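You operate a simulated robot arm through the tools that you are given. There is no shell and no other tool. Be economical: measure what you need, move in short steps, check, and stop when the job is done.

The job below is to be done with a simulated robot arm. You get a single attempt, and the scene is never put back.

## Task
Press the talk key to switch it up.
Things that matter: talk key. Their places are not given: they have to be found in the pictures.

Only the result counts: the job must be done as asked and must still hold three seconds after the hand-in. Knocking over, shifting, dropping, spilling or breaking anything else fails it.

## Robot
A 7-joint arm with a two-finger parallel gripper, fixed in place. Base frame: the origin is at the foot of the arm, x ahead of it, y to its left, z up. Lengths are in mm, angles in rad, forces in N, time in s.
With the tool pointing down near the work surface it reaches from about 100 to 580 mm from the base axis. Its first joint turns from -1.152 to 1.152 rad. Payload 2.6 kg.
The TCP is the grasp point between the finger pads, 30 mm short of the fingertips. In the tool frame z runs along the fingers and y along their closing line. Largest opening 94 mm; finger width 28, thickness 10; the body of the gripper, 50 by 96 mm, starts 55 mm behind the TCP.
Orientation is that of the tool frame in the base frame, as [roll, pitch, yaw] about the fixed x, y, z axes, in that order (R = Rz(yaw) Ry(pitch) Rx(roll)). With the fingers straight down and closing along the base's y, the tool's x points along the base's -x, its y along +y and its z along -z.

## Interface
- The arm moves only by the tool step_arm. Its argument "series" is text: rows parted by semicolons, each of 7 numbers parted by spaces: the shift along the tool's x, y, z in mm, then the turn, a rotation vector about the tool's x, y, z in rad, then the closure in counts, from 0 (fully open) to 255 (shut). In form: x y z rx ry rz fingers; .... A call has 1 to 20 rows; each row is the pose to reach, as a shift and turn from the pose commanded when the call began, along the tool's axes at that moment. Rows are played at 5 a second. More than 50 mm and 0.15 rad between two rows, or a gripper value outside its range, and nothing of the call is played. Where a pose cannot be reached the arm comes as near as it can. A force on the tool above 40 N (or 10 N above the force at the start of the call, whichever is more), or a blocked arm, ends the call early, and 0.2 s more pass. The fingers move at their own pace (about 72 mm/s each) and stop on an object; they squeeze with about 44 N. The grip force told is the motor's: it shows also when the fingers shut on nothing. Time passes only in rows, and 0.2 s behind the last, so rows that repeat a pose let the fingers close. The reply holds the time, the measured pose of the TCP, the force on the tool along the base axes, the opening and the grip force, in the units named above and with some noise, and new pictures: "show" is both (left out), scene, wrist or none.
- Cameras (640 x 400 px; columns grow to the right, rows downward): "scene" is fixed at [7.4, 413.5, 596.5]; the picture's right is [-0.95, -0.31, 0.00], its down [-0.08, 0.23, -0.97] and it looks along [0.30, -0.92, -0.24] (base axes); focal length 357 px, centre (320, 200). "wrist" rides on the gripper at [76, 14, -103] in the tool frame; the picture's right is [-0.18, 0.98, 0.00], its down [-0.75, -0.14, -0.64] and it looks along [-0.63, -0.12, 0.77] (tool axes); focal length 243 px, centre (320, 200).
- pixel_to_xyz(camera, pixels): for up to 12 pixels [column, row] of the newest picture of that camera ("zoom" is the newest enlarged one), the place [x, y, z] in the base frame of the surface seen there, good to about 2 mm. No time passes.
- inspect(camera, box): a new picture of the part [left, top, right, bottom] of that camera's present view, enlarged. No time passes.
- sign_off(): hands the job in; it is judged then, once.

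Keep the steps short. Do not move on a guess: measure, check each grasp and each placing, and mend mistakes. In all there are 60 turns and 170 pictures (those below and enlarged ones count). Leave the gripper open and the arm clear of the work at the hand-in unless told otherwise, and finish with a single line.

The tools are called after "Request:" as name(argument=value, ...) on one line, values as JSON. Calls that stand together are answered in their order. step_arm: Moves the arm, as the interface text tells. Its arguments: {"type":"object","properties":{"series":{"type":"string"},"show":{"type":"string","enum":["both","scene","wrist","none"]}},"required":["series"]} The other tools are called the same way: pixel_to_xyz (camera, pixels) gives the place of the surface under pixels of a picture; inspect (camera, box) takes an enlarged picture of a part of a camera's view; sign_off () hands the job in.

At the start:

```text
clock: 0.0
tcp_pos: [240.3, -270.0, 471.2]
tool_rot: [-3.141, 0.003, 3.14]
ft_force: [-0.7, -0.5, -1.1]
opening: 94.1
grasp_force: 0.1
```

scene: 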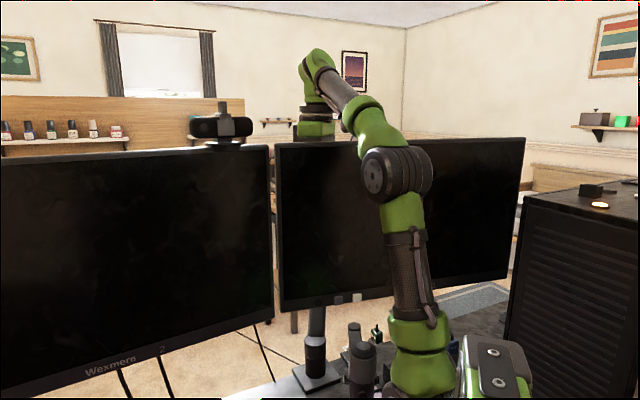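
wrist: 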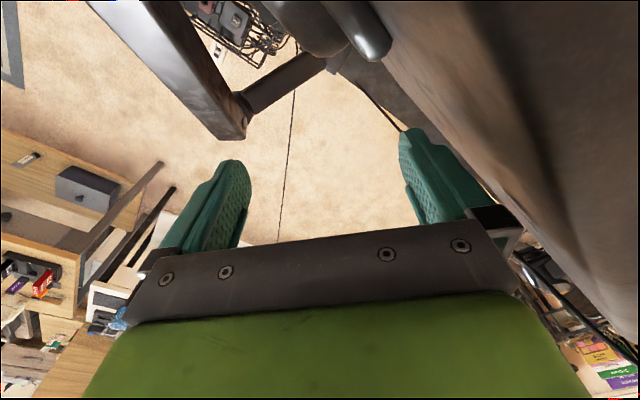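

I see two monitors, a PC tower at right, and the arm in front. I enlarge parts to look for the talk key.

Request:
inspect(camera="scene", box=[500, 160, 640, 250])

Request:
inspect(camera="scene", box=[260, 280, 540, 400])

Request:
inspect(camera="wrist", box=[150, 0, 410, 160])

Request:
pixel_to_xyz(camera="scene", pixels=[[600, 205], [591, 190], [140, 250], [400, 260], [335, 299], [356, 296], [315, 380], [360, 360], [376, 333], [470, 300], [220, 125], [620, 195]])

Request:
pixel_to_xyz(camera="wrist", pixels=[[230, 20], [215, 50], [200, 90], [290, 80], [370, 40], [500, 100], [90, 190], [300, 20], [20, 280], [300, 180]])

```text
4.44 times, centred on (570, 205) of scene
```

zoom: 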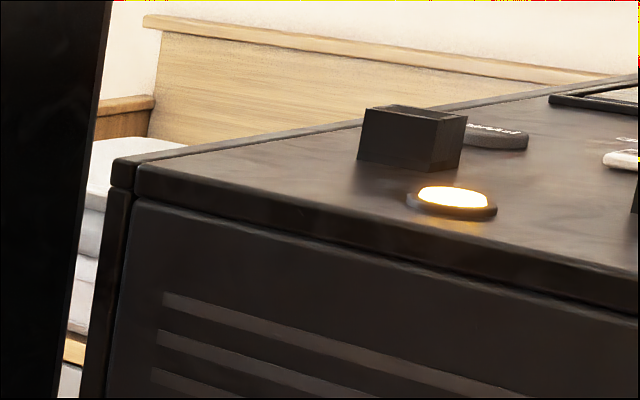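

```text
2.29 times, centred on (400, 340) of scene
```

zoom: 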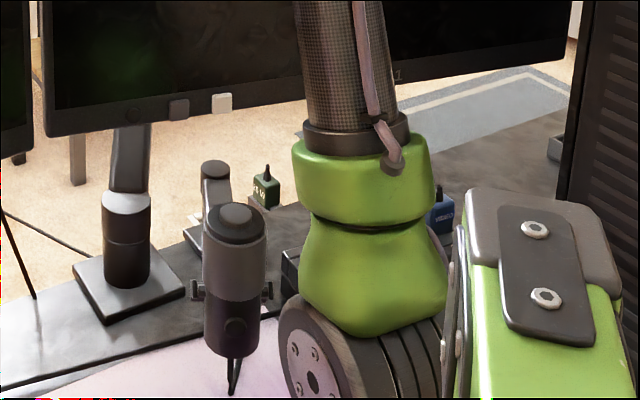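

```text
2.46 times, centred on (280, 80) of wrist
```

zoom: 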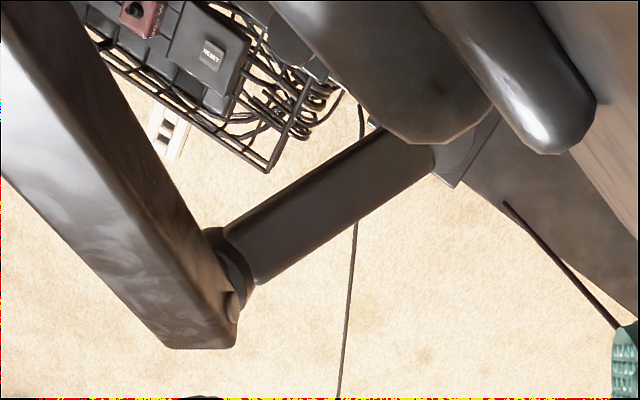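

```text
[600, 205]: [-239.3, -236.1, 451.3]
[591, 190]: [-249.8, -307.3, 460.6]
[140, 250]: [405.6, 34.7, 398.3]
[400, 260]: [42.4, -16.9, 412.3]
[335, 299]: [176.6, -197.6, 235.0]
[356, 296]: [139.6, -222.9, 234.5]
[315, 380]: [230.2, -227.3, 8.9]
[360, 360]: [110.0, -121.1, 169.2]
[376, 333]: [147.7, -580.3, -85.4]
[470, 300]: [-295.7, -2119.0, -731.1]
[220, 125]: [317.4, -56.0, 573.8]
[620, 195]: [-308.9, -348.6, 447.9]
```

```text
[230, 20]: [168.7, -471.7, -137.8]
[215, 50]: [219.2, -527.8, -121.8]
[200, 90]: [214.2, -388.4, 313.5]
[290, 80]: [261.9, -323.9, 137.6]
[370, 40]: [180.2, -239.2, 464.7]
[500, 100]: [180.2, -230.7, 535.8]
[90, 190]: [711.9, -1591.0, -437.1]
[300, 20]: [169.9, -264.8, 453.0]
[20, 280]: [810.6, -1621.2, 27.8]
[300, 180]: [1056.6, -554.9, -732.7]
```

Several labelled switches seem to be down behind the desk (red, green and blue boxes). I enlarge each to read labels.

Request:
inspect(camera="scene", box=[335, 315, 400, 380])

Request:
inspect(camera="scene", box=[435, 350, 475, 390])

Request:
inspect(camera="wrist", box=[170, 0, 300, 80])

Request:
inspect(camera="scene", box=[580, 160, 640, 220])

Request:
inspect(camera="scene", box=[320, 280, 400, 320])

```text
6.15 times, centred on (368, 348) of scene
```

zoom: 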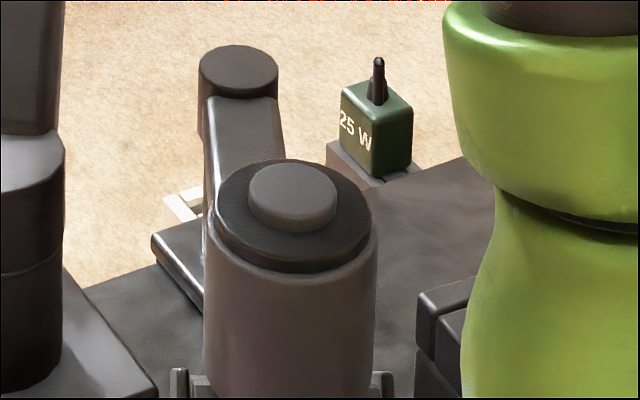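

```text
10.00 times, centred on (455, 370) of scene
```

zoom: 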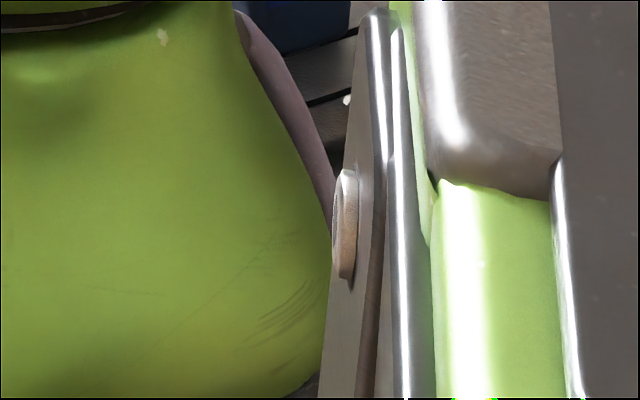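

```text
4.92 times, centred on (235, 40) of wrist
```

zoom: 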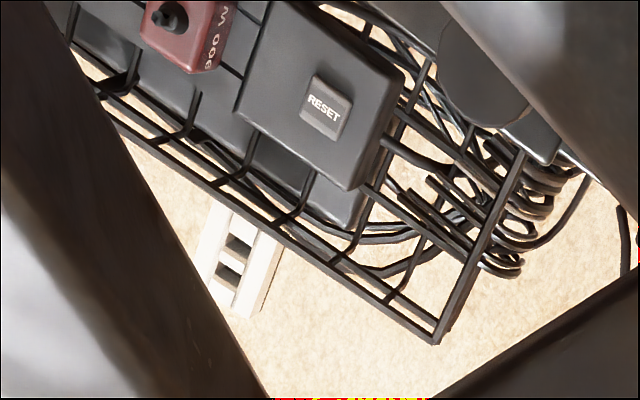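

```text
6.67 times, centred on (610, 190) of scene
```

zoom: 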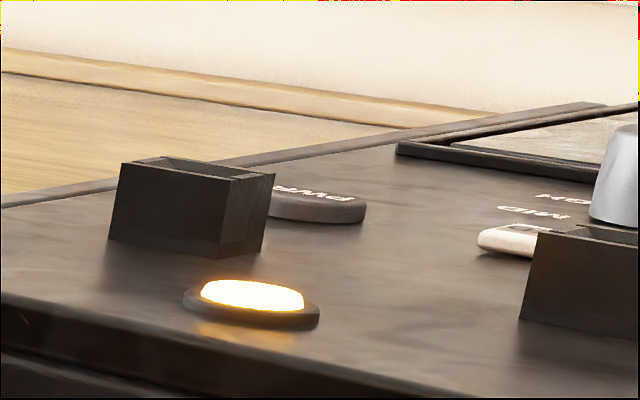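

```text
8.00 times, centred on (360, 300) of scene
```

zoom: 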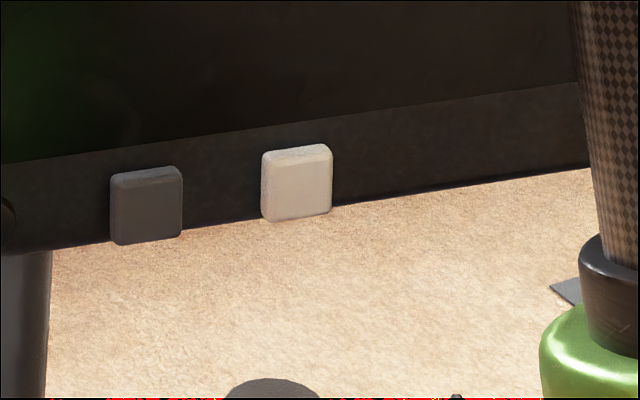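

I measure the microphone-like items at the picture's lower centre, and the labels around.

Request:
pixel_to_xyz(camera="scene", pixels=[[366, 346], [358, 345], [352, 329], [355, 325], [350, 345], [344, 362], [360, 390], [308, 345], [330, 395], [455, 355], [388, 365], [340, 352]])

Request:
inspect(camera="scene", box=[330, 340, 400, 400])

Request:
inspect(camera="scene", box=[425, 300, 535, 370])

Request:
inspect(camera="scene", box=[170, 90, 270, 160])

```text
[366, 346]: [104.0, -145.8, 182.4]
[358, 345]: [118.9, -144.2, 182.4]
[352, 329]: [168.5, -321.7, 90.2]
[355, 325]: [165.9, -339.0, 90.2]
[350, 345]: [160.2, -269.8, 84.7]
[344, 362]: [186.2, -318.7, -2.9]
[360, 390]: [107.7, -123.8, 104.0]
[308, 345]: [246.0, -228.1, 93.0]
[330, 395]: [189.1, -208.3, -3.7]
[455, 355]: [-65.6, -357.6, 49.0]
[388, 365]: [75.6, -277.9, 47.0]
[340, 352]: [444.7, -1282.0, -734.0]
```

```text
6.67 times, centred on (365, 370) of scene
```

zoom: 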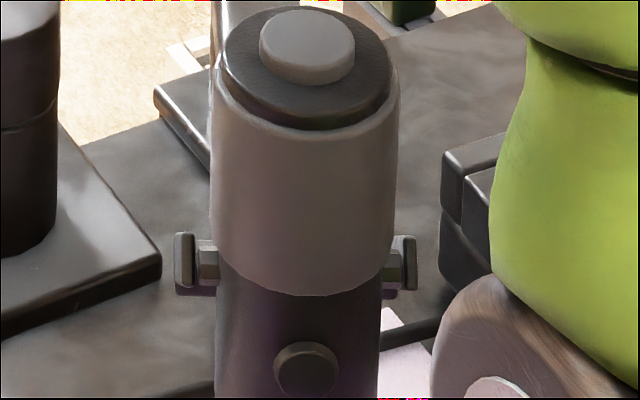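

```text
5.71 times, centred on (480, 335) of scene
```

zoom: 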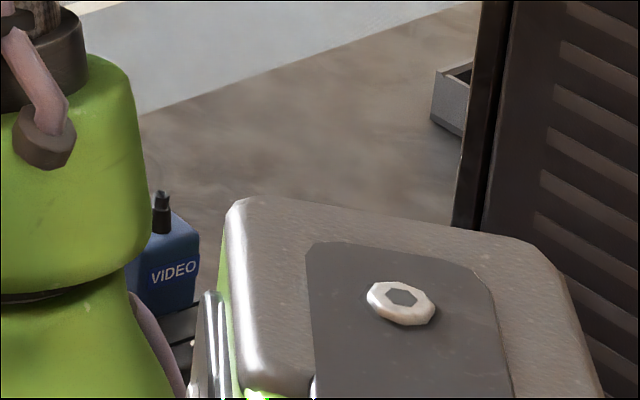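

```text
5.71 times, centred on (220, 125) of scene
```

zoom: 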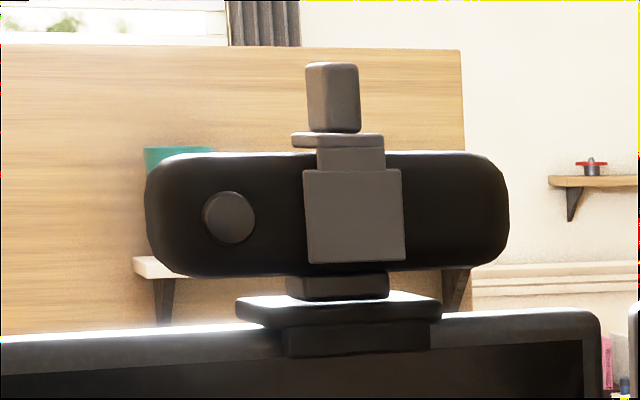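

The talk key is likely the round cap on top of the microphone at (366,346), at z about 182, matching the stated work height. The gripper is behind the right monitor. I measure the monitor's edges.

Request:
pixel_to_xyz(camera="scene", pixels=[[278, 146], [300, 143], [340, 141], [450, 139], [522, 139], [290, 200], [290, 305], [340, 200], [470, 200], [505, 275], [460, 270], [268, 150]])

Request:
pixel_to_xyz(camera="scene", pixels=[[316, 115], [316, 130], [320, 80], [345, 95], [380, 130], [395, 175], [402, 210], [430, 180], [405, 310], [420, 330], [317, 60], [300, 302]])

Request:
pixel_to_xyz(camera="wrist", pixels=[[110, 10], [150, 60], [180, 100], [240, 120], [180, 20], [230, 90], [420, 20], [550, 150], [600, 250], [450, 130], [600, 20], [340, 20]])

Request:
inspect(camera="scene", box=[260, 30, 460, 155])

```text
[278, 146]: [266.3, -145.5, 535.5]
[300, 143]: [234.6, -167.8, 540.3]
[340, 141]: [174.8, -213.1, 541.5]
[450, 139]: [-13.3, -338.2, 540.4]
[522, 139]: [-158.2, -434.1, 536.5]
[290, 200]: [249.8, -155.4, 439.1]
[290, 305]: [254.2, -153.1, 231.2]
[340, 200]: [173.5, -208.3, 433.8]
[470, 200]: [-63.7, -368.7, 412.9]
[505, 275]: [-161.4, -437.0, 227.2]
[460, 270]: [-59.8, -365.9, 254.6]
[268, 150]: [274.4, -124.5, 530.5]
```

```text
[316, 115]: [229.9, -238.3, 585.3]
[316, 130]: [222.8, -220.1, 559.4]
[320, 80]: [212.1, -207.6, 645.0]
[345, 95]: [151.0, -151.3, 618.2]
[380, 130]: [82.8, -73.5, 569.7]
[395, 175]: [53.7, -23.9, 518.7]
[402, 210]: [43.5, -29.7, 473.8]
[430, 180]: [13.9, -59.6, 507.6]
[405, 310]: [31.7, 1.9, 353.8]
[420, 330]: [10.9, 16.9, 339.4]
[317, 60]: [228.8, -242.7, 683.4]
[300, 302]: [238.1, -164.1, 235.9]
```

```text
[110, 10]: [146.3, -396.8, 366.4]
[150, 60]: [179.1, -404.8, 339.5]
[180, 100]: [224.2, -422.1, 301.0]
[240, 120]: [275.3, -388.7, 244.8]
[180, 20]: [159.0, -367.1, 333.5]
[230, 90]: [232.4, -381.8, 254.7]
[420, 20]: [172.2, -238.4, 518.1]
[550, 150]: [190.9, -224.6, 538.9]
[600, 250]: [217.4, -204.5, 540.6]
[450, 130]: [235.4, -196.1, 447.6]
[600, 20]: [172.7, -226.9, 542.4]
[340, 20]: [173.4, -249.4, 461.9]
```

```text
3.20 times, centred on (360, 92) of scene
```

zoom: 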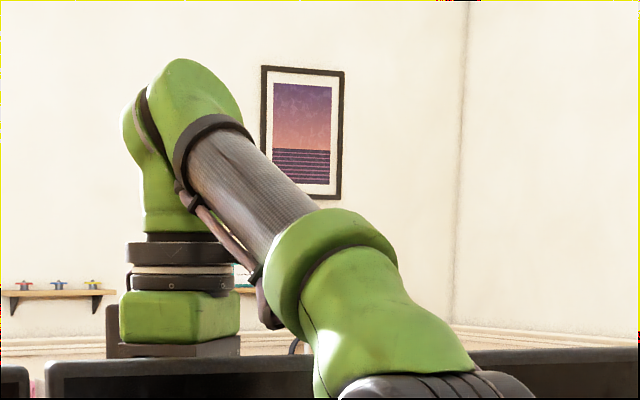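

The mic cap is about 92 mm in front of the monitor, whose top is at z≈542. The TCP is about 88 mm behind it. I go straight up first, 150 mm, and look.

Request:
step_arm(series="0 0 -15 0 0 0 0; 0 0 -30 0 0 0 0; 0 0 -45 0 0 0 0; 0 0 -60 0 0 0 0; 0 0 -75 0 0 0 0; 0 0 -90 0 0 0 0; 0 0 -105 0 0 0 0; 0 0 -120 0 0 0 0; 0 0 -135 0 0 0 0; 0 0 -150 0 0 0 0")

```text
clock: 2.2
tcp_pos: [233.8, -262.8, 485.4]
tool_rot: [-3.14, 0.002, 3.139]
ft_force: [27.6, -14.7, -7.2]
opening: 85.8
grasp_force: 0.1
out of reach, approached as far as the arm can: row 1, 2, 3, 4, 5, 6, 7, 8, 9, 10
```

scene: 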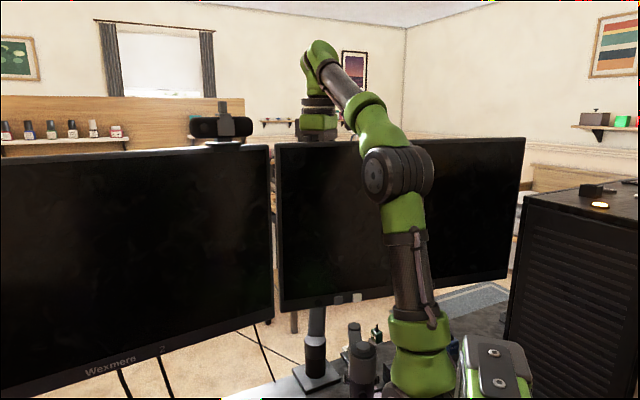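
wrist: 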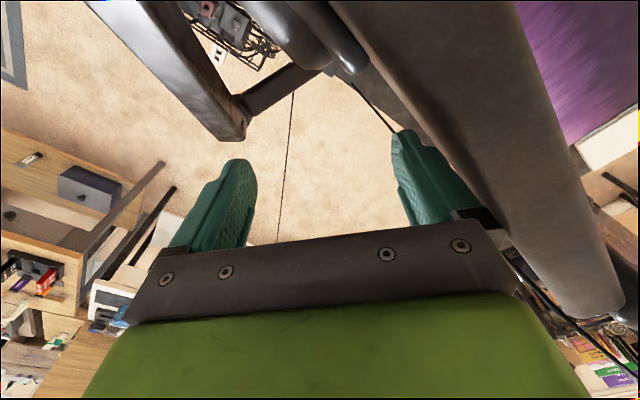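

Out of reach upward; the arm was dragged inward and a finger now touches the monitor's back (27 N). I back off downward a little and read the pose.

Request:
step_arm(series="-5 -5 15 0 0 0 0", show="none")

```text
clock: 2.6
tcp_pos: [237.5, -266.8, 470.0]
tool_rot: [-3.138, 0.003, 3.14]
ft_force: [0.4, 0.5, 0.5]
opening: 94.1
grasp_force: 0.0
```

Free again (force ≈0). Straight up isn't reachable, so I'll tilt the fingers outward (away from base and monitor) about the wrist, closing the fingers, which raises them; then cross over the top.

Request:
step_arm(series="-9.8 -11 -0.5 0.052 -0.047 0 128; -19.5 -21.9 -2.1 0.105 -0.093 0 255; -29 -32.6 -4.6 0.157 -0.14 0 255; -38.6 -43.4 -8.2 0.209 -0.186 0 255; -48 -54 -12.8 0.262 -0.233 0 255; -57 -64 -18.1 0.314 -0.279 0 255")

```text
clock: 4.0
tcp_pos: [294.9, -331.4, 488.2]
tool_rot: [-2.818, 0.277, -3.098]
ft_force: [0.6, 0.3, -0.6]
opening: 0.0
grasp_force: 32.9
```

scene: 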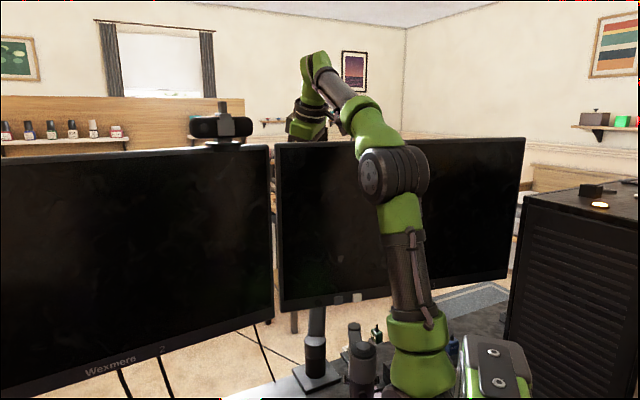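
wrist: 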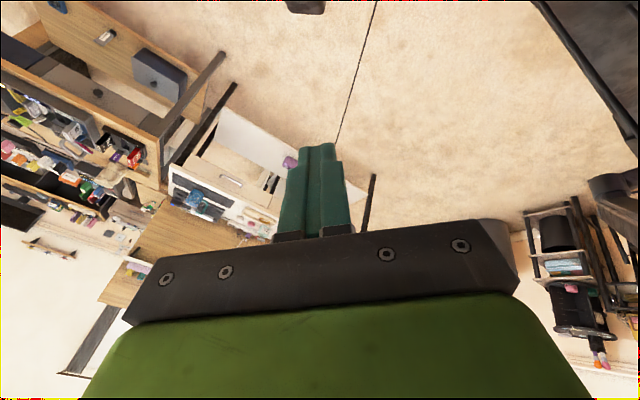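

It works and nothing moved. I continue the same tilt by another 0.63 rad.

Request:
step_arm(series="-9.8 -11 -0.5 0.052 -0.047 0 255; -19.5 -21.9 -2.1 0.105 -0.093 0 255; -29 -32.6 -4.6 0.157 -0.14 0 255; -38.6 -43.4 -8.2 0.209 -0.186 0 255; -48 -54 -12.8 0.262 -0.233 0 255; -57 -64 -18.1 0.314 -0.279 0 255; -65.7 -73.8 -24.7 0.366 -0.326 0 255; -74.2 -83.3 -32.1 0.418 -0.372 0 255; -82.3 -92.4 -40.4 0.471 -0.419 0 255", show="scene")

```text
clock: 6.0
tcp_pos: [358.6, -402.8, 575.1]
tool_rot: [-2.223, 0.615, -2.831]
ft_force: [0.1, -0.3, 0.1]
opening: 0.0
grasp_force: 33.1
```

scene: 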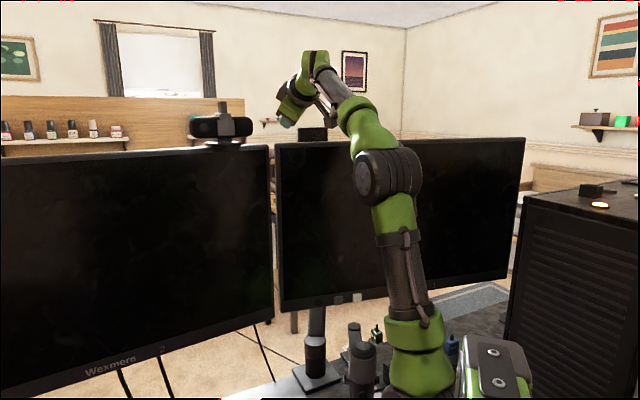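

Now TCP z=575, tilt 1.05 rad. I retract toward the base 100 mm and up 50 mm.

Request:
step_arm(series="0.5 0.6 -14 0 0 0 255; 1.1 1.2 -27.9 0 0 0 255; 1.6 1.8 -41.9 0 0 0 255; 2.1 2.4 -55.8 0 0 0 255; 2.7 3 -69.8 0 0 0 255; 3.2 3.6 -83.7 0 0 0 255; 3.8 4.2 -97.7 0 0 0 255; 4.3 4.8 -111.6 0 0 0 255", show="scene")

```text
clock: 7.8
tcp_pos: [290.1, -327.7, 626.2]
tool_rot: [-2.223, 0.617, -2.834]
ft_force: [1.2, 0.1, -1.4]
opening: 0.1
grasp_force: 33.1
```

scene: 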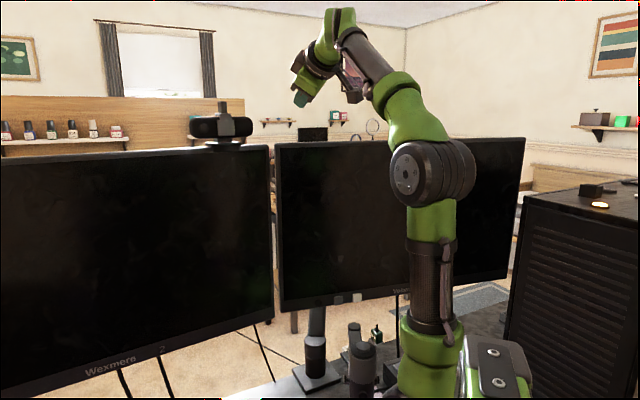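

Clear. Further in: 90 mm inward, 30 mm up.

Request:
step_arm(series="1.8 2 -13.3 0 0 0 255; 3.6 4 -26.6 0 0 0 255; 5.4 6 -39.9 0 0 0 255; 7.1 8 -53.1 0 0 0 255; 8.9 10 -66.4 0 0 0 255; 10.7 12 -79.7 0 0 0 255; 12.5 14 -93 0 0 0 255", show="scene")

```text
clock: 9.4
tcp_pos: [230.8, -259.2, 656.2]
tool_rot: [-2.223, 0.618, -2.83]
ft_force: [0.3, 0.1, 0.0]
opening: 0.0
grasp_force: 33.7
```

scene: 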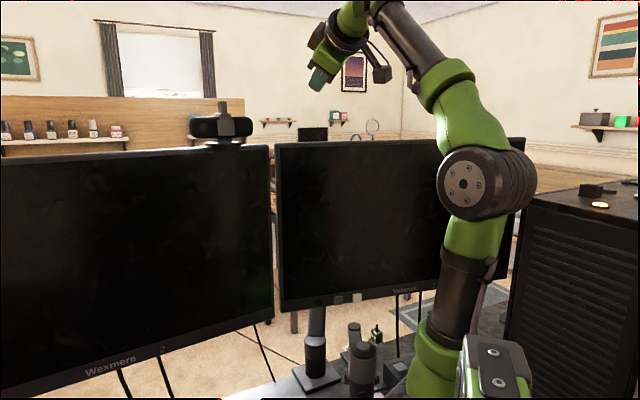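

Check elbow clearance and continue inward 60 mm, up 20 mm.

Request:
step_arm(series="1.7 1.9 -12.4 0 0 0 255; 3.3 3.7 -24.8 0 0 0 255; 5 5.6 -37.2 0 0 0 255; 6.6 7.4 -49.6 0 0 0 255; 8.3 9.3 -62 0 0 0 255", show="scene")

Request:
pixel_to_xyz(camera="scene", pixels=[[470, 185], [530, 190], [345, 75], [366, 346], [278, 146], [520, 140]])

```text
clock: 10.6
tcp_pos: [190.6, -216.4, 674.5]
tool_rot: [-2.224, 0.617, -2.831]
ft_force: [0.3, 0.6, 0.3]
opening: 0.0
grasp_force: 33.1
```

scene: 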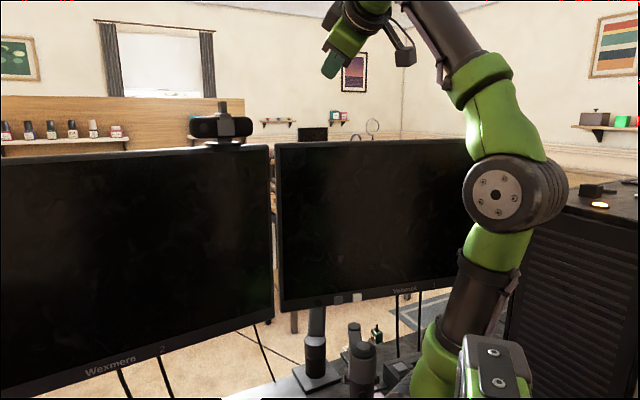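

```text
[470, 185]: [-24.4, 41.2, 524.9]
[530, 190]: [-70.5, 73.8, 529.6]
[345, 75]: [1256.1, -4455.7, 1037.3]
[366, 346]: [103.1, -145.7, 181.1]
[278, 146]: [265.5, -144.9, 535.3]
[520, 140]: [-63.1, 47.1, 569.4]
```

Monitor and mic unmoved, elbow clear. Now swing the fingers down about the wrist (0.63 rad first).

Request:
step_arm(series="9.8 11 -0.5 -0.052 0.047 0 255; 19.5 21.9 -2.1 -0.105 0.093 0 255; 29 32.6 -4.6 -0.157 0.14 0 255; 38.6 43.4 -8.2 -0.209 0.186 0 255; 48 54 -12.8 -0.262 0.233 0 255; 57 64 -18.1 -0.314 0.279 0 255; 65.7 73.8 -24.7 -0.366 0.326 0 255; 74.2 83.3 -32.1 -0.418 0.372 0 255; 82.3 92.4 -40.4 -0.471 0.419 0 255")

```text
clock: 12.6
tcp_pos: [127.3, -144.5, 587.0]
tool_rot: [-2.821, 0.276, -3.099]
ft_force: [0.2, 0.0, 0.5]
opening: 0.0
grasp_force: 33.9
```

scene: 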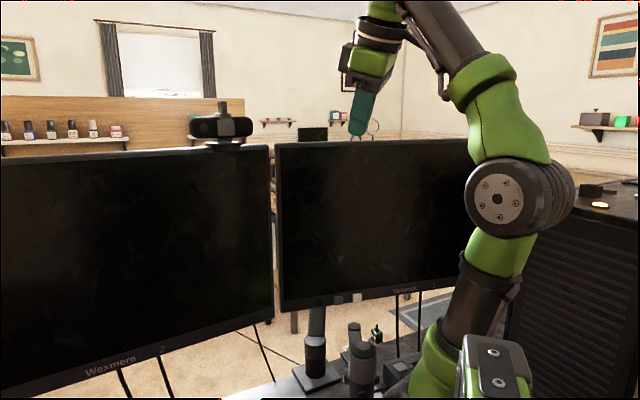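
wrist: 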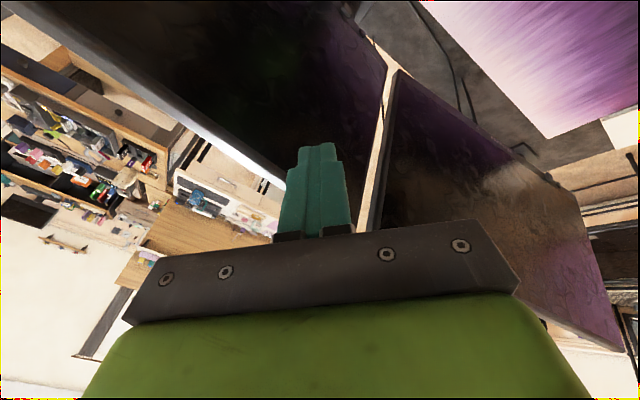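

Finish the swing to vertical (0.42 rad).

Request:
step_arm(series="9.8 11 -0.5 -0.052 0.047 0 255; 19.5 21.9 -2.1 -0.105 0.093 0 255; 29 32.6 -4.6 -0.157 0.14 0 255; 38.6 43.4 -8.2 -0.209 0.186 0 255; 48 54 -12.8 -0.262 0.233 0 255; 57 64 -18.1 -0.314 0.279 0 255")

```text
clock: 14.0
tcp_pos: [97.7, -124.5, 509.1]
tool_rot: [-3.056, 0.079, -3.14]
ft_force: [-0.4, -0.6, -0.7]
opening: 0.3
grasp_force: 32.9
out of reach, approached as far as the arm can: row 2, 3, 4, 5, 6
```

scene: 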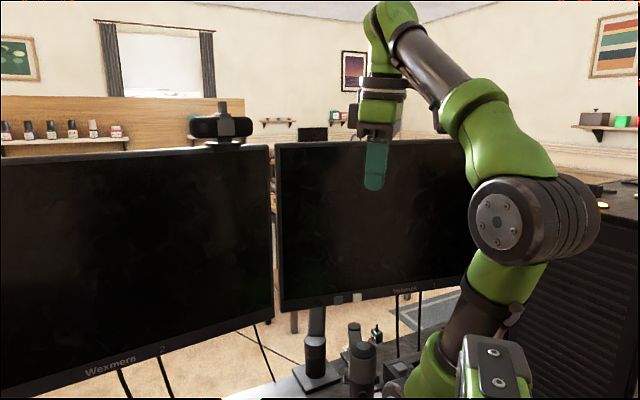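
wrist: 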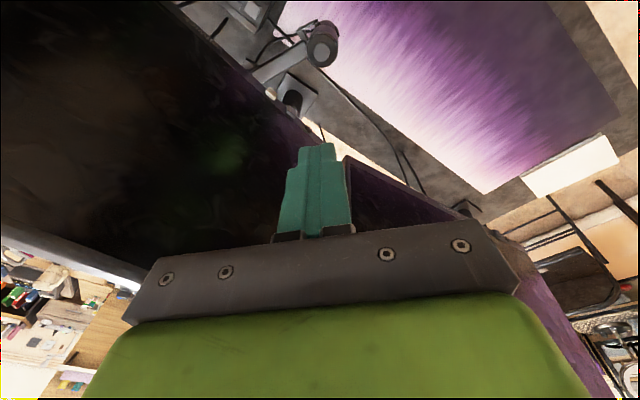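

Now in front of the monitor, nearly vertical. The microphone appears at (315,45) in the wrist view; I enlarge it.

Request:
inspect(camera="wrist", box=[180, 0, 400, 130])

Request:
inspect(camera="wrist", box=[290, 10, 350, 80])

Request:
inspect(camera="scene", box=[370, 280, 440, 400])

Request:
pixel_to_xyz(camera="scene", pixels=[[366, 346], [366, 349], [366, 343], [360, 346], [371, 346], [362, 343], [370, 349], [366, 354], [353, 350], [379, 350]])

```text
2.91 times, centred on (290, 65) of wrist
```

zoom: 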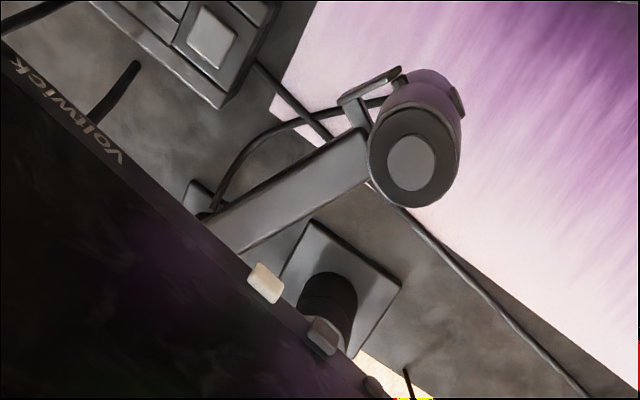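

```text
5.71 times, centred on (320, 45) of wrist
```

zoom: 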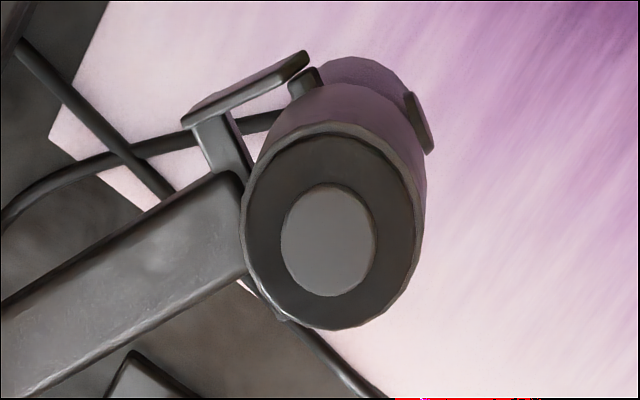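

```text
3.33 times, centred on (405, 340) of scene
```

zoom: 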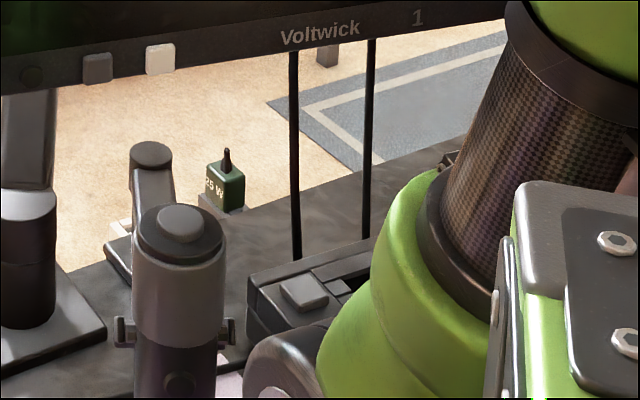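

```text
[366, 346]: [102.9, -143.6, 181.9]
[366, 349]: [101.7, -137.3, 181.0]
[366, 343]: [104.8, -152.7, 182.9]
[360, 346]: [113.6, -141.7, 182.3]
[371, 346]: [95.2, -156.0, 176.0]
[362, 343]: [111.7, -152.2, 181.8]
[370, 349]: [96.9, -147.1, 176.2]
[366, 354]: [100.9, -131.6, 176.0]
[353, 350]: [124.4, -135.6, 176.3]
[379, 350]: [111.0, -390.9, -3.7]
```

There is also a box with a square key near (393,367) in scene and (250,12) in wrist. I enlarge it to rule it in or out, and measure the mic cap.

Request:
inspect(camera="scene", box=[376, 345, 416, 385])

Request:
inspect(camera="wrist", box=[210, 0, 290, 50])

Request:
pixel_to_xyz(camera="wrist", pixels=[[321.5, 52.5], [315, 52.5], [328, 52.5], [321.5, 45], [321.5, 60], [308.5, 50], [334, 50], [321.5, 65], [321.5, 38], [251, 12], [290, 70], [262, 85]])

```text
10.00 times, centred on (396, 365) of scene
```

zoom: 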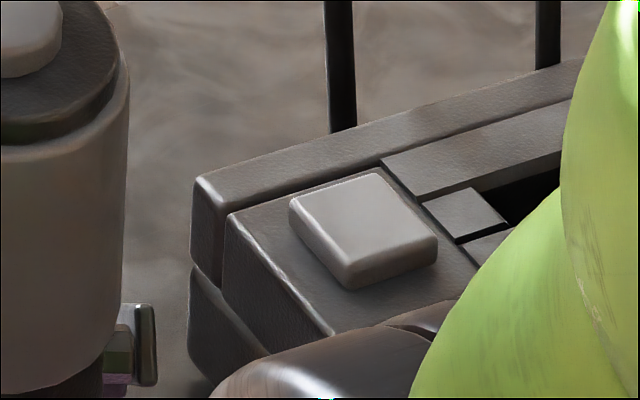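

```text
8.00 times, centred on (250, 25) of wrist
```

zoom: 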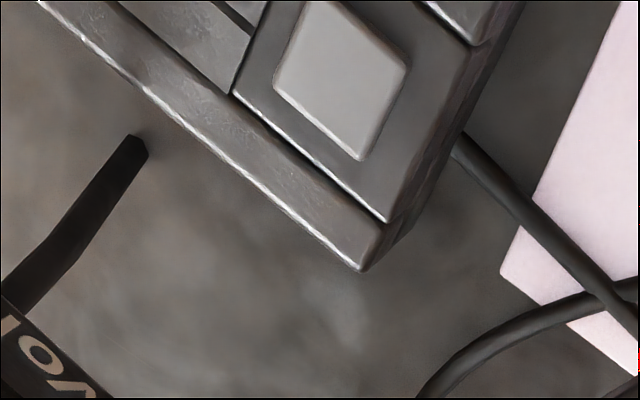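

```text
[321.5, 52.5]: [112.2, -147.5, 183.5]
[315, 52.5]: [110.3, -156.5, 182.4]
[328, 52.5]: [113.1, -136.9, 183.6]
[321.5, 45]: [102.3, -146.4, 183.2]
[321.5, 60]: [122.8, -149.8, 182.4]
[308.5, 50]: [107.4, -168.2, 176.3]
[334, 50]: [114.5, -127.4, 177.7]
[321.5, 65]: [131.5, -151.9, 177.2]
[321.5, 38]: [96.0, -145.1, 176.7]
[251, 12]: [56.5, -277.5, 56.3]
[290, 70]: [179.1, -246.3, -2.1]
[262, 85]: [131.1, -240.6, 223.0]
```

The mic cap's centre is at about (111,-147), top z≈182.5, ring 6 mm lower; the unlabelled box key at z 56 doesn't match the work height, so the mic's cap is the talk key. I straighten the tool and shift over it, going down 60 mm.

Request:
step_arm(series="-1.5 -3.3 12.5 -0.017 0.015 0 255; -2.9 -6.7 25 -0.034 0.03 0 255; -4.4 -10 37.4 -0.052 0.046 0 255; -5.8 -13.4 49.9 -0.069 0.061 0 255; -7.3 -16.7 62.4 -0.086 0.076 0 255", show="scene")

```text
clock: 15.2
tcp_pos: [109.7, -146.7, 447.1]
tool_rot: [-3.138, 0.004, 3.14]
ft_force: [-0.1, 0.6, 0.1]
opening: 0.1
grasp_force: 33.3
```

scene: 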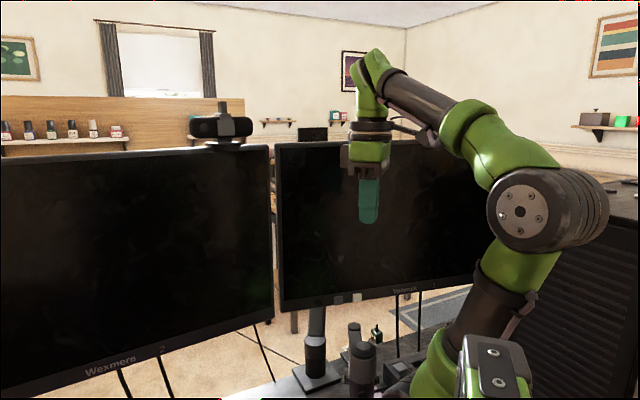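

Vertical at (110,-147,447). Now descend straight 190 mm (tips to about z 227).

Request:
step_arm(series="0 0 16 0 0 0 255; 0 0 32 0 0 0 255; 0 0 48 0 0 0 255; 0 0 64 0 0 0 255; 0 0 80 0 0 0 255; 0 0 96 0 0 0 255; 0 0 112 0 0 0 255; 0 0 128 0 0 0 255; 0 0 144 0 0 0 255; 0 0 160 0 0 0 255; 0 0 175 0 0 0 255; 0 0 190 0 0 0 255")

```text
clock: 17.8
tcp_pos: [112.0, -147.0, 258.1]
tool_rot: [-3.14, 0.003, 3.14]
ft_force: [0.0, 0.2, 0.1]
opening: 0.1
grasp_force: 33.2
```

scene: 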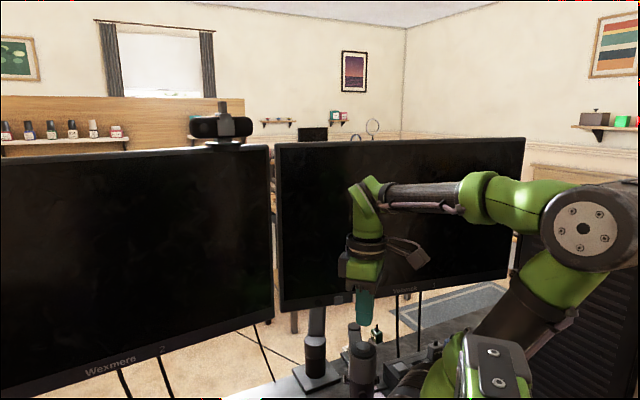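
wrist: 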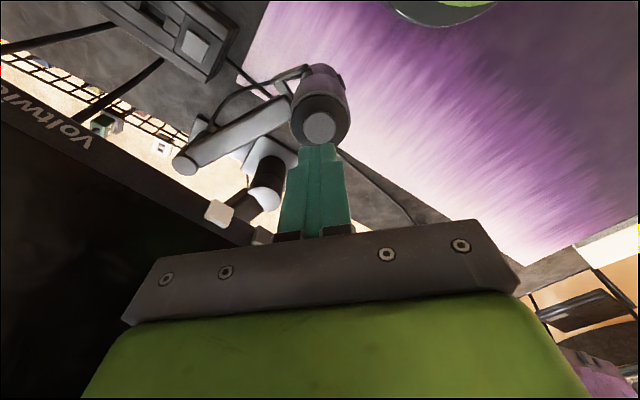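

Tips at z≈228, cap visible at (320,127). Down 36 mm, then look.

Request:
step_arm(series="0 0 9 0 0 0 255; 0 0 18 0 0 0 255; 0 0 27 0 0 0 255; 0 0 36 0 0 0 255", show="none")

Request:
inspect(camera="scene", box=[330, 300, 400, 400])

Request:
inspect(camera="wrist", box=[270, 60, 370, 180])

```text
clock: 18.8
tcp_pos: [110.9, -150.4, 221.9]
tool_rot: [-3.141, 0.003, -3.141]
ft_force: [-0.4, 0.0, -0.6]
opening: 0.0
grasp_force: 32.8
```

```text
4.00 times, centred on (365, 350) of scene
```

zoom: 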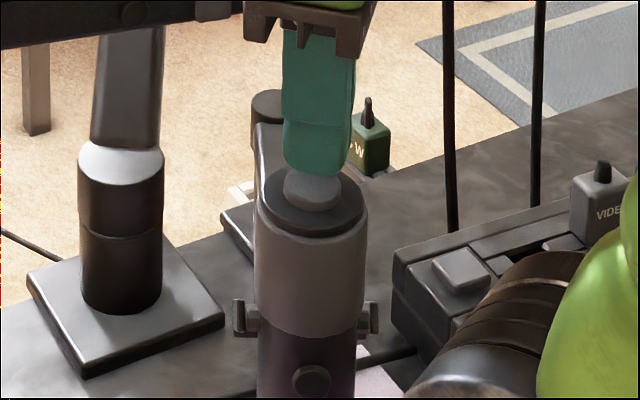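

```text
3.33 times, centred on (320, 120) of wrist
```

zoom: 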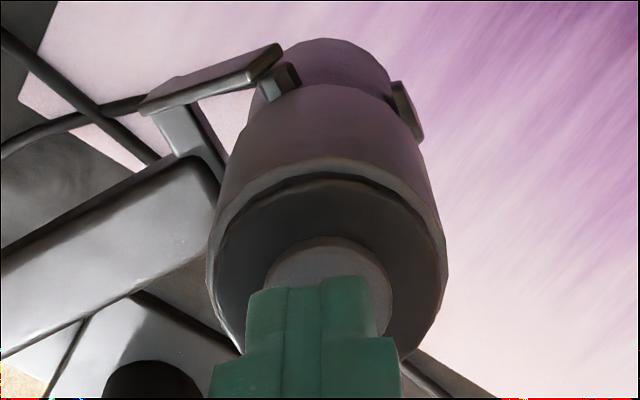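

Tip is about 10 mm over the cap, some 3 mm off in -y. I correct and go down in small steps to first contact.

Request:
step_arm(series="0 3 0 0 0 0 255; 0 3 4 0 0 0 255; 0 3 7 0 0 0 255; 0 3 9 0 0 0 255; 0 3 10 0 0 0 255; 0 3 11 0 0 0 255", show="none")

Request:
inspect(camera="scene", box=[330, 310, 400, 400])

```text
clock: 20.2
tcp_pos: [111.1, -145.6, 210.3]
tool_rot: [-3.139, 0.005, 3.14]
ft_force: [-0.4, 0.5, 2.6]
opening: 0.0
grasp_force: 32.4
```

```text
4.44 times, centred on (365, 355) of scene
```

zoom: 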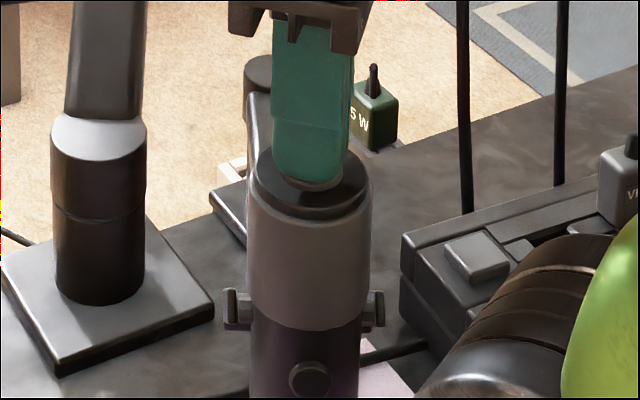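

Contact at 2.6 N. Press on in 0.7 mm steps, 3 mm more, then look.

Request:
step_arm(series="0 0 0.7 0 0 0 255; 0 0 1.4 0 0 0 255; 0 0 2.1 0 0 0 255", show="none")

Request:
inspect(camera="scene", box=[330, 310, 400, 400])

```text
clock: 21.0
tcp_pos: [111.4, -144.9, 209.1]
tool_rot: [-3.139, 0.002, 3.14]
ft_force: [-0.1, 1.1, 6.9]
opening: 0.0
grasp_force: 33.2
```

```text
4.44 times, centred on (365, 355) of scene
```

zoom: 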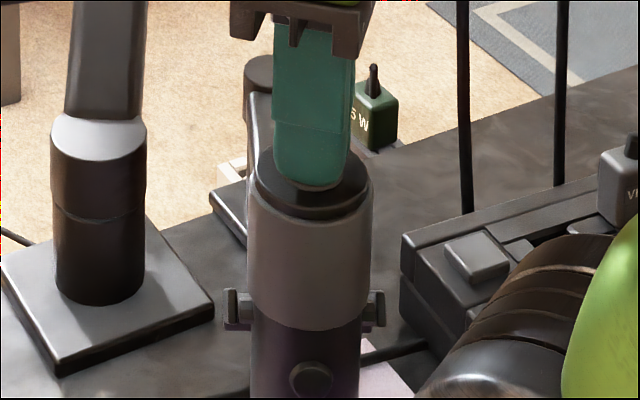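

The cap gives springily (6.9 N), body still. Another 2 mm.

Request:
step_arm(series="0 0 0.7 0 0 0 255; 0 0 1.4 0 0 0 255; 0 0 2.1 0 0 0 255", show="none")

Request:
inspect(camera="scene", box=[330, 310, 400, 400])

```text
clock: 21.8
tcp_pos: [111.4, -145.2, 207.4]
tool_rot: [-3.14, 0.004, 3.14]
ft_force: [-1.5, -0.7, 13.2]
opening: 0.1
grasp_force: 33.1
```

```text
4.44 times, centred on (365, 355) of scene
```

zoom: 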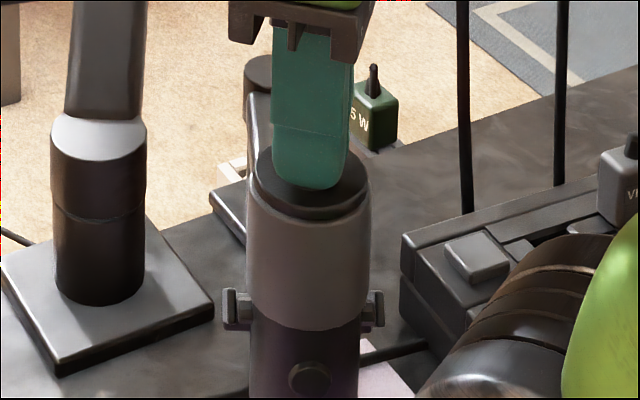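

Tip now near the ring level (≈177.5), 13 N, cap pressed about 5 mm. I lift 60 mm and see whether its state changed.

Request:
step_arm(series="0 0 -3 0 0 0 255; 0 0 -8 0 0 0 255; 0 0 -20 0 0 0 255; 0 0 -35 0 0 0 255; 0 0 -50 0 0 0 255; 0 0 -60 0 0 0 255", show="none")

Request:
inspect(camera="scene", box=[330, 310, 400, 400])

Request:
inspect(camera="wrist", box=[270, 40, 370, 180])

Request:
pixel_to_xyz(camera="scene", pixels=[[366, 346], [364, 345], [366, 349], [366, 354], [353, 350], [362, 343]])

```text
clock: 23.2
tcp_pos: [111.1, -145.5, 266.8]
tool_rot: [-3.14, 0.004, 3.141]
ft_force: [0.4, 0.0, -0.2]
opening: 0.0
grasp_force: 32.6
```

```text
4.44 times, centred on (365, 355) of scene
```

zoom: 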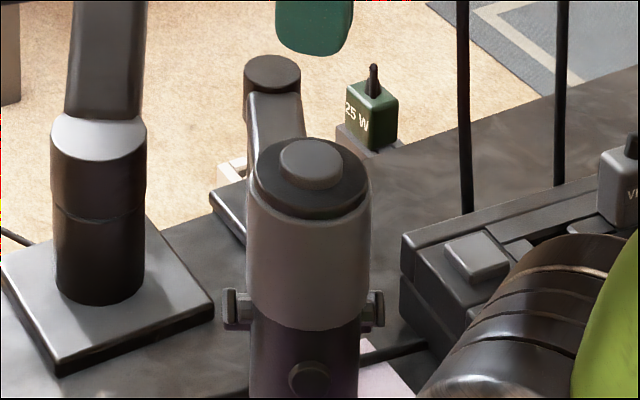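

```text
2.86 times, centred on (320, 110) of wrist
```

zoom: 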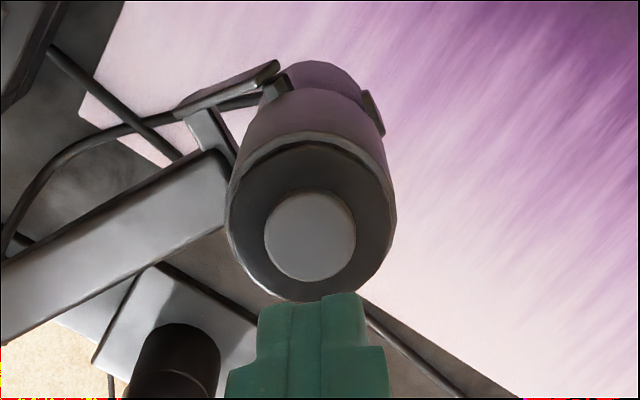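

```text
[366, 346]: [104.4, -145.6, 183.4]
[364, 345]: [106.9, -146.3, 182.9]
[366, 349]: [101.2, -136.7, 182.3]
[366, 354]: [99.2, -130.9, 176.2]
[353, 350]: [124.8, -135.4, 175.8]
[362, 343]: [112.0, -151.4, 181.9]
```

The cap springs back with no visible change there. I look at the whole scene for any indicator.

Request:
step_arm(series="0 0 0 0 0 0 255")

Request:
inspect(camera="scene", box=[345, 370, 385, 400])

Request:
inspect(camera="wrist", box=[300, 50, 350, 120])

```text
clock: 23.6
tcp_pos: [111.0, -145.1, 267.4]
tool_rot: [-3.14, 0.002, 3.139]
ft_force: [-0.4, 0.2, -0.4]
opening: 0.0
grasp_force: 33.0
```

scene: 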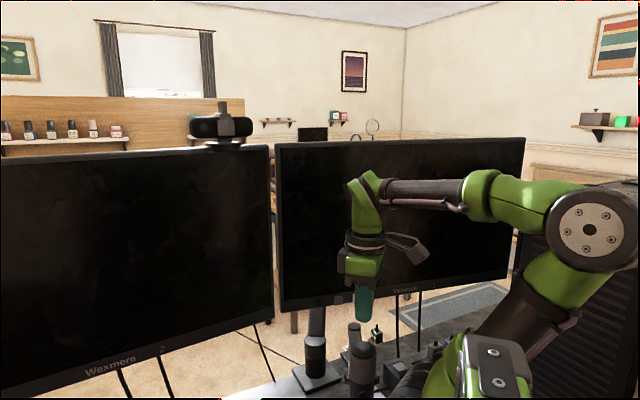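
wrist: 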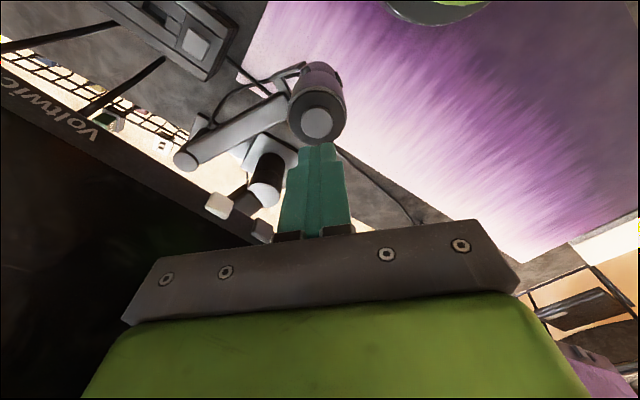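

```text
13.33 times, centred on (365, 385) of scene
```

zoom: 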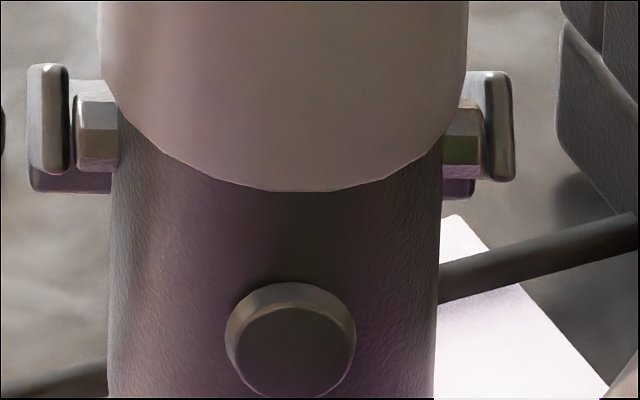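

```text
5.71 times, centred on (325, 85) of wrist
```

zoom: 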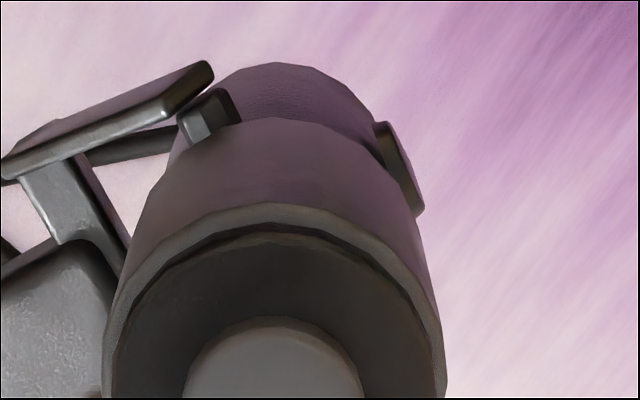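

No indicator changed, and the force kept rising linearly (~3.6 N/mm) with no end stop felt, so the first press was probably short of full travel. I go back to that depth and then press deeper in small steps, watching the force.

Request:
step_arm(series="0 0 15 0 0 0 255; 0 0 30 0 0 0 255; 0 0 45 0 0 0 255; 0 0 52 0 0 0 255; 0 0 55 0 0 0 255; 0 0 57 0 0 0 255; 0 0 59 0 0 0 255; 0 0 60 0 0 0 255; 0 0 61 0 0 0 255; 0 0 61 0 0 0 255", show="none")

Request:
inspect(camera="scene", box=[345, 330, 385, 370])

```text
clock: 25.8
tcp_pos: [111.7, -145.9, 206.7]
tool_rot: [-3.139, 0.005, 3.14]
ft_force: [1.6, 1.6, 15.7]
opening: 0.0
grasp_force: 32.8
```

```text
10.00 times, centred on (365, 350) of scene
```

zoom: 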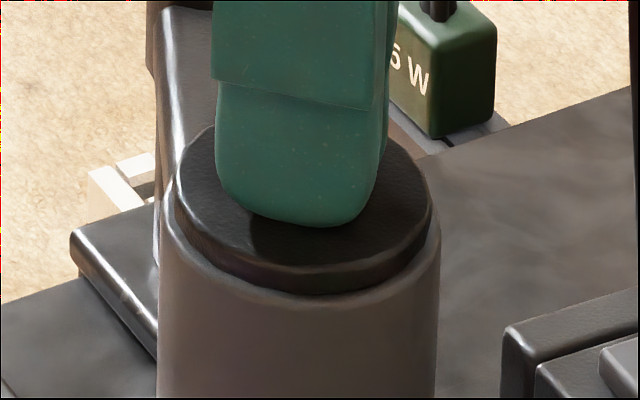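

Force 15.7 N, still soft. One more mm in two steps.

Request:
step_arm(series="0 0 0.5 0 0 0 255; 0 0 1 0 0 0 255; 0 0 1 0 0 0 255", show="none")

Request:
inspect(camera="scene", box=[345, 330, 385, 370])

```text
clock: 26.6
tcp_pos: [110.5, -145.8, 205.6]
tool_rot: [-3.139, 0.004, 3.14]
ft_force: [-0.3, 2.0, 21.4]
opening: 0.0
grasp_force: 33.6
```

```text
10.00 times, centred on (365, 350) of scene
```

zoom: 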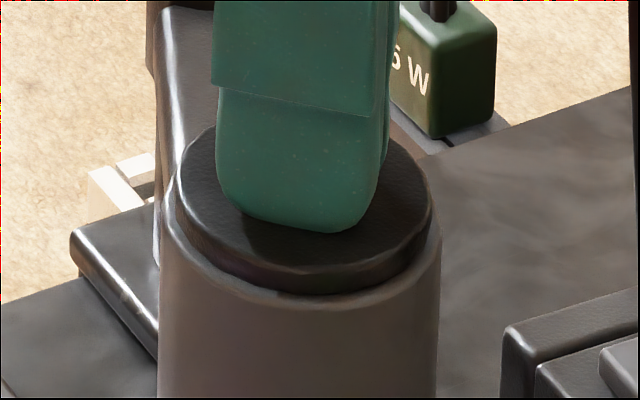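

Force slope has doubled (21 N): the key is at its end stop. I lift off and look.

Request:
step_arm(series="0 0 -3 0 0 0 255; 0 0 -8 0 0 0 255; 0 0 -20 0 0 0 255; 0 0 -35 0 0 0 255; 0 0 -50 0 0 0 255; 0 0 -60 0 0 0 255")

Request:
inspect(camera="scene", box=[330, 320, 400, 400])

Request:
pixel_to_xyz(camera="scene", pixels=[[366, 346], [364, 345], [366, 349], [366, 354], [353, 350], [362, 343]])

```text
clock: 28.0
tcp_pos: [110.4, -144.8, 265.5]
tool_rot: [-3.138, 0.002, 3.14]
ft_force: [-0.4, 0.2, 0.5]
opening: 0.0
grasp_force: 33.0
```

scene: 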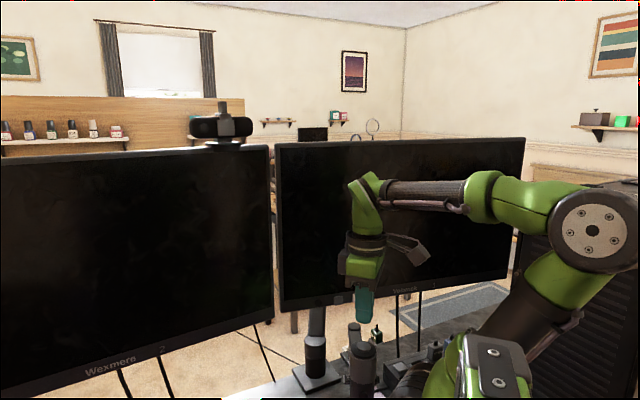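
wrist: 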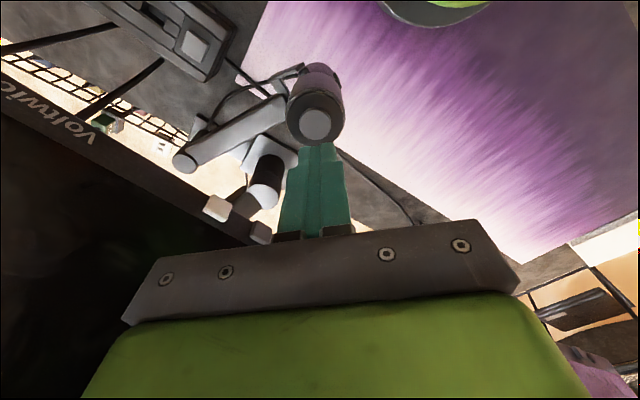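

```text
5.00 times, centred on (365, 360) of scene
```

zoom: 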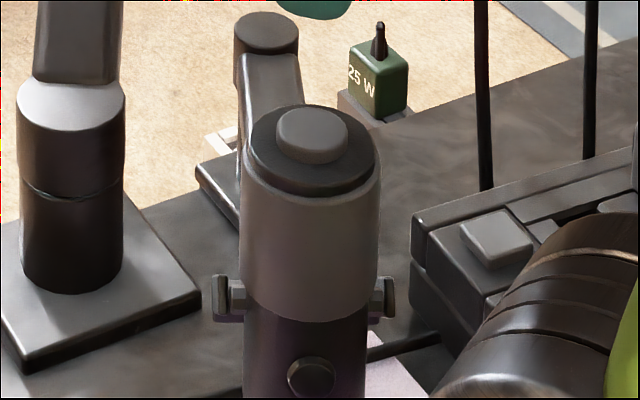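

```text
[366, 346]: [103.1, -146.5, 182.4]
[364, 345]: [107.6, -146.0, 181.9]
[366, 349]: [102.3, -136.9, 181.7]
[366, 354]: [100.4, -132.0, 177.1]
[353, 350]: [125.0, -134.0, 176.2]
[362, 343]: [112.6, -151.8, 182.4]
```

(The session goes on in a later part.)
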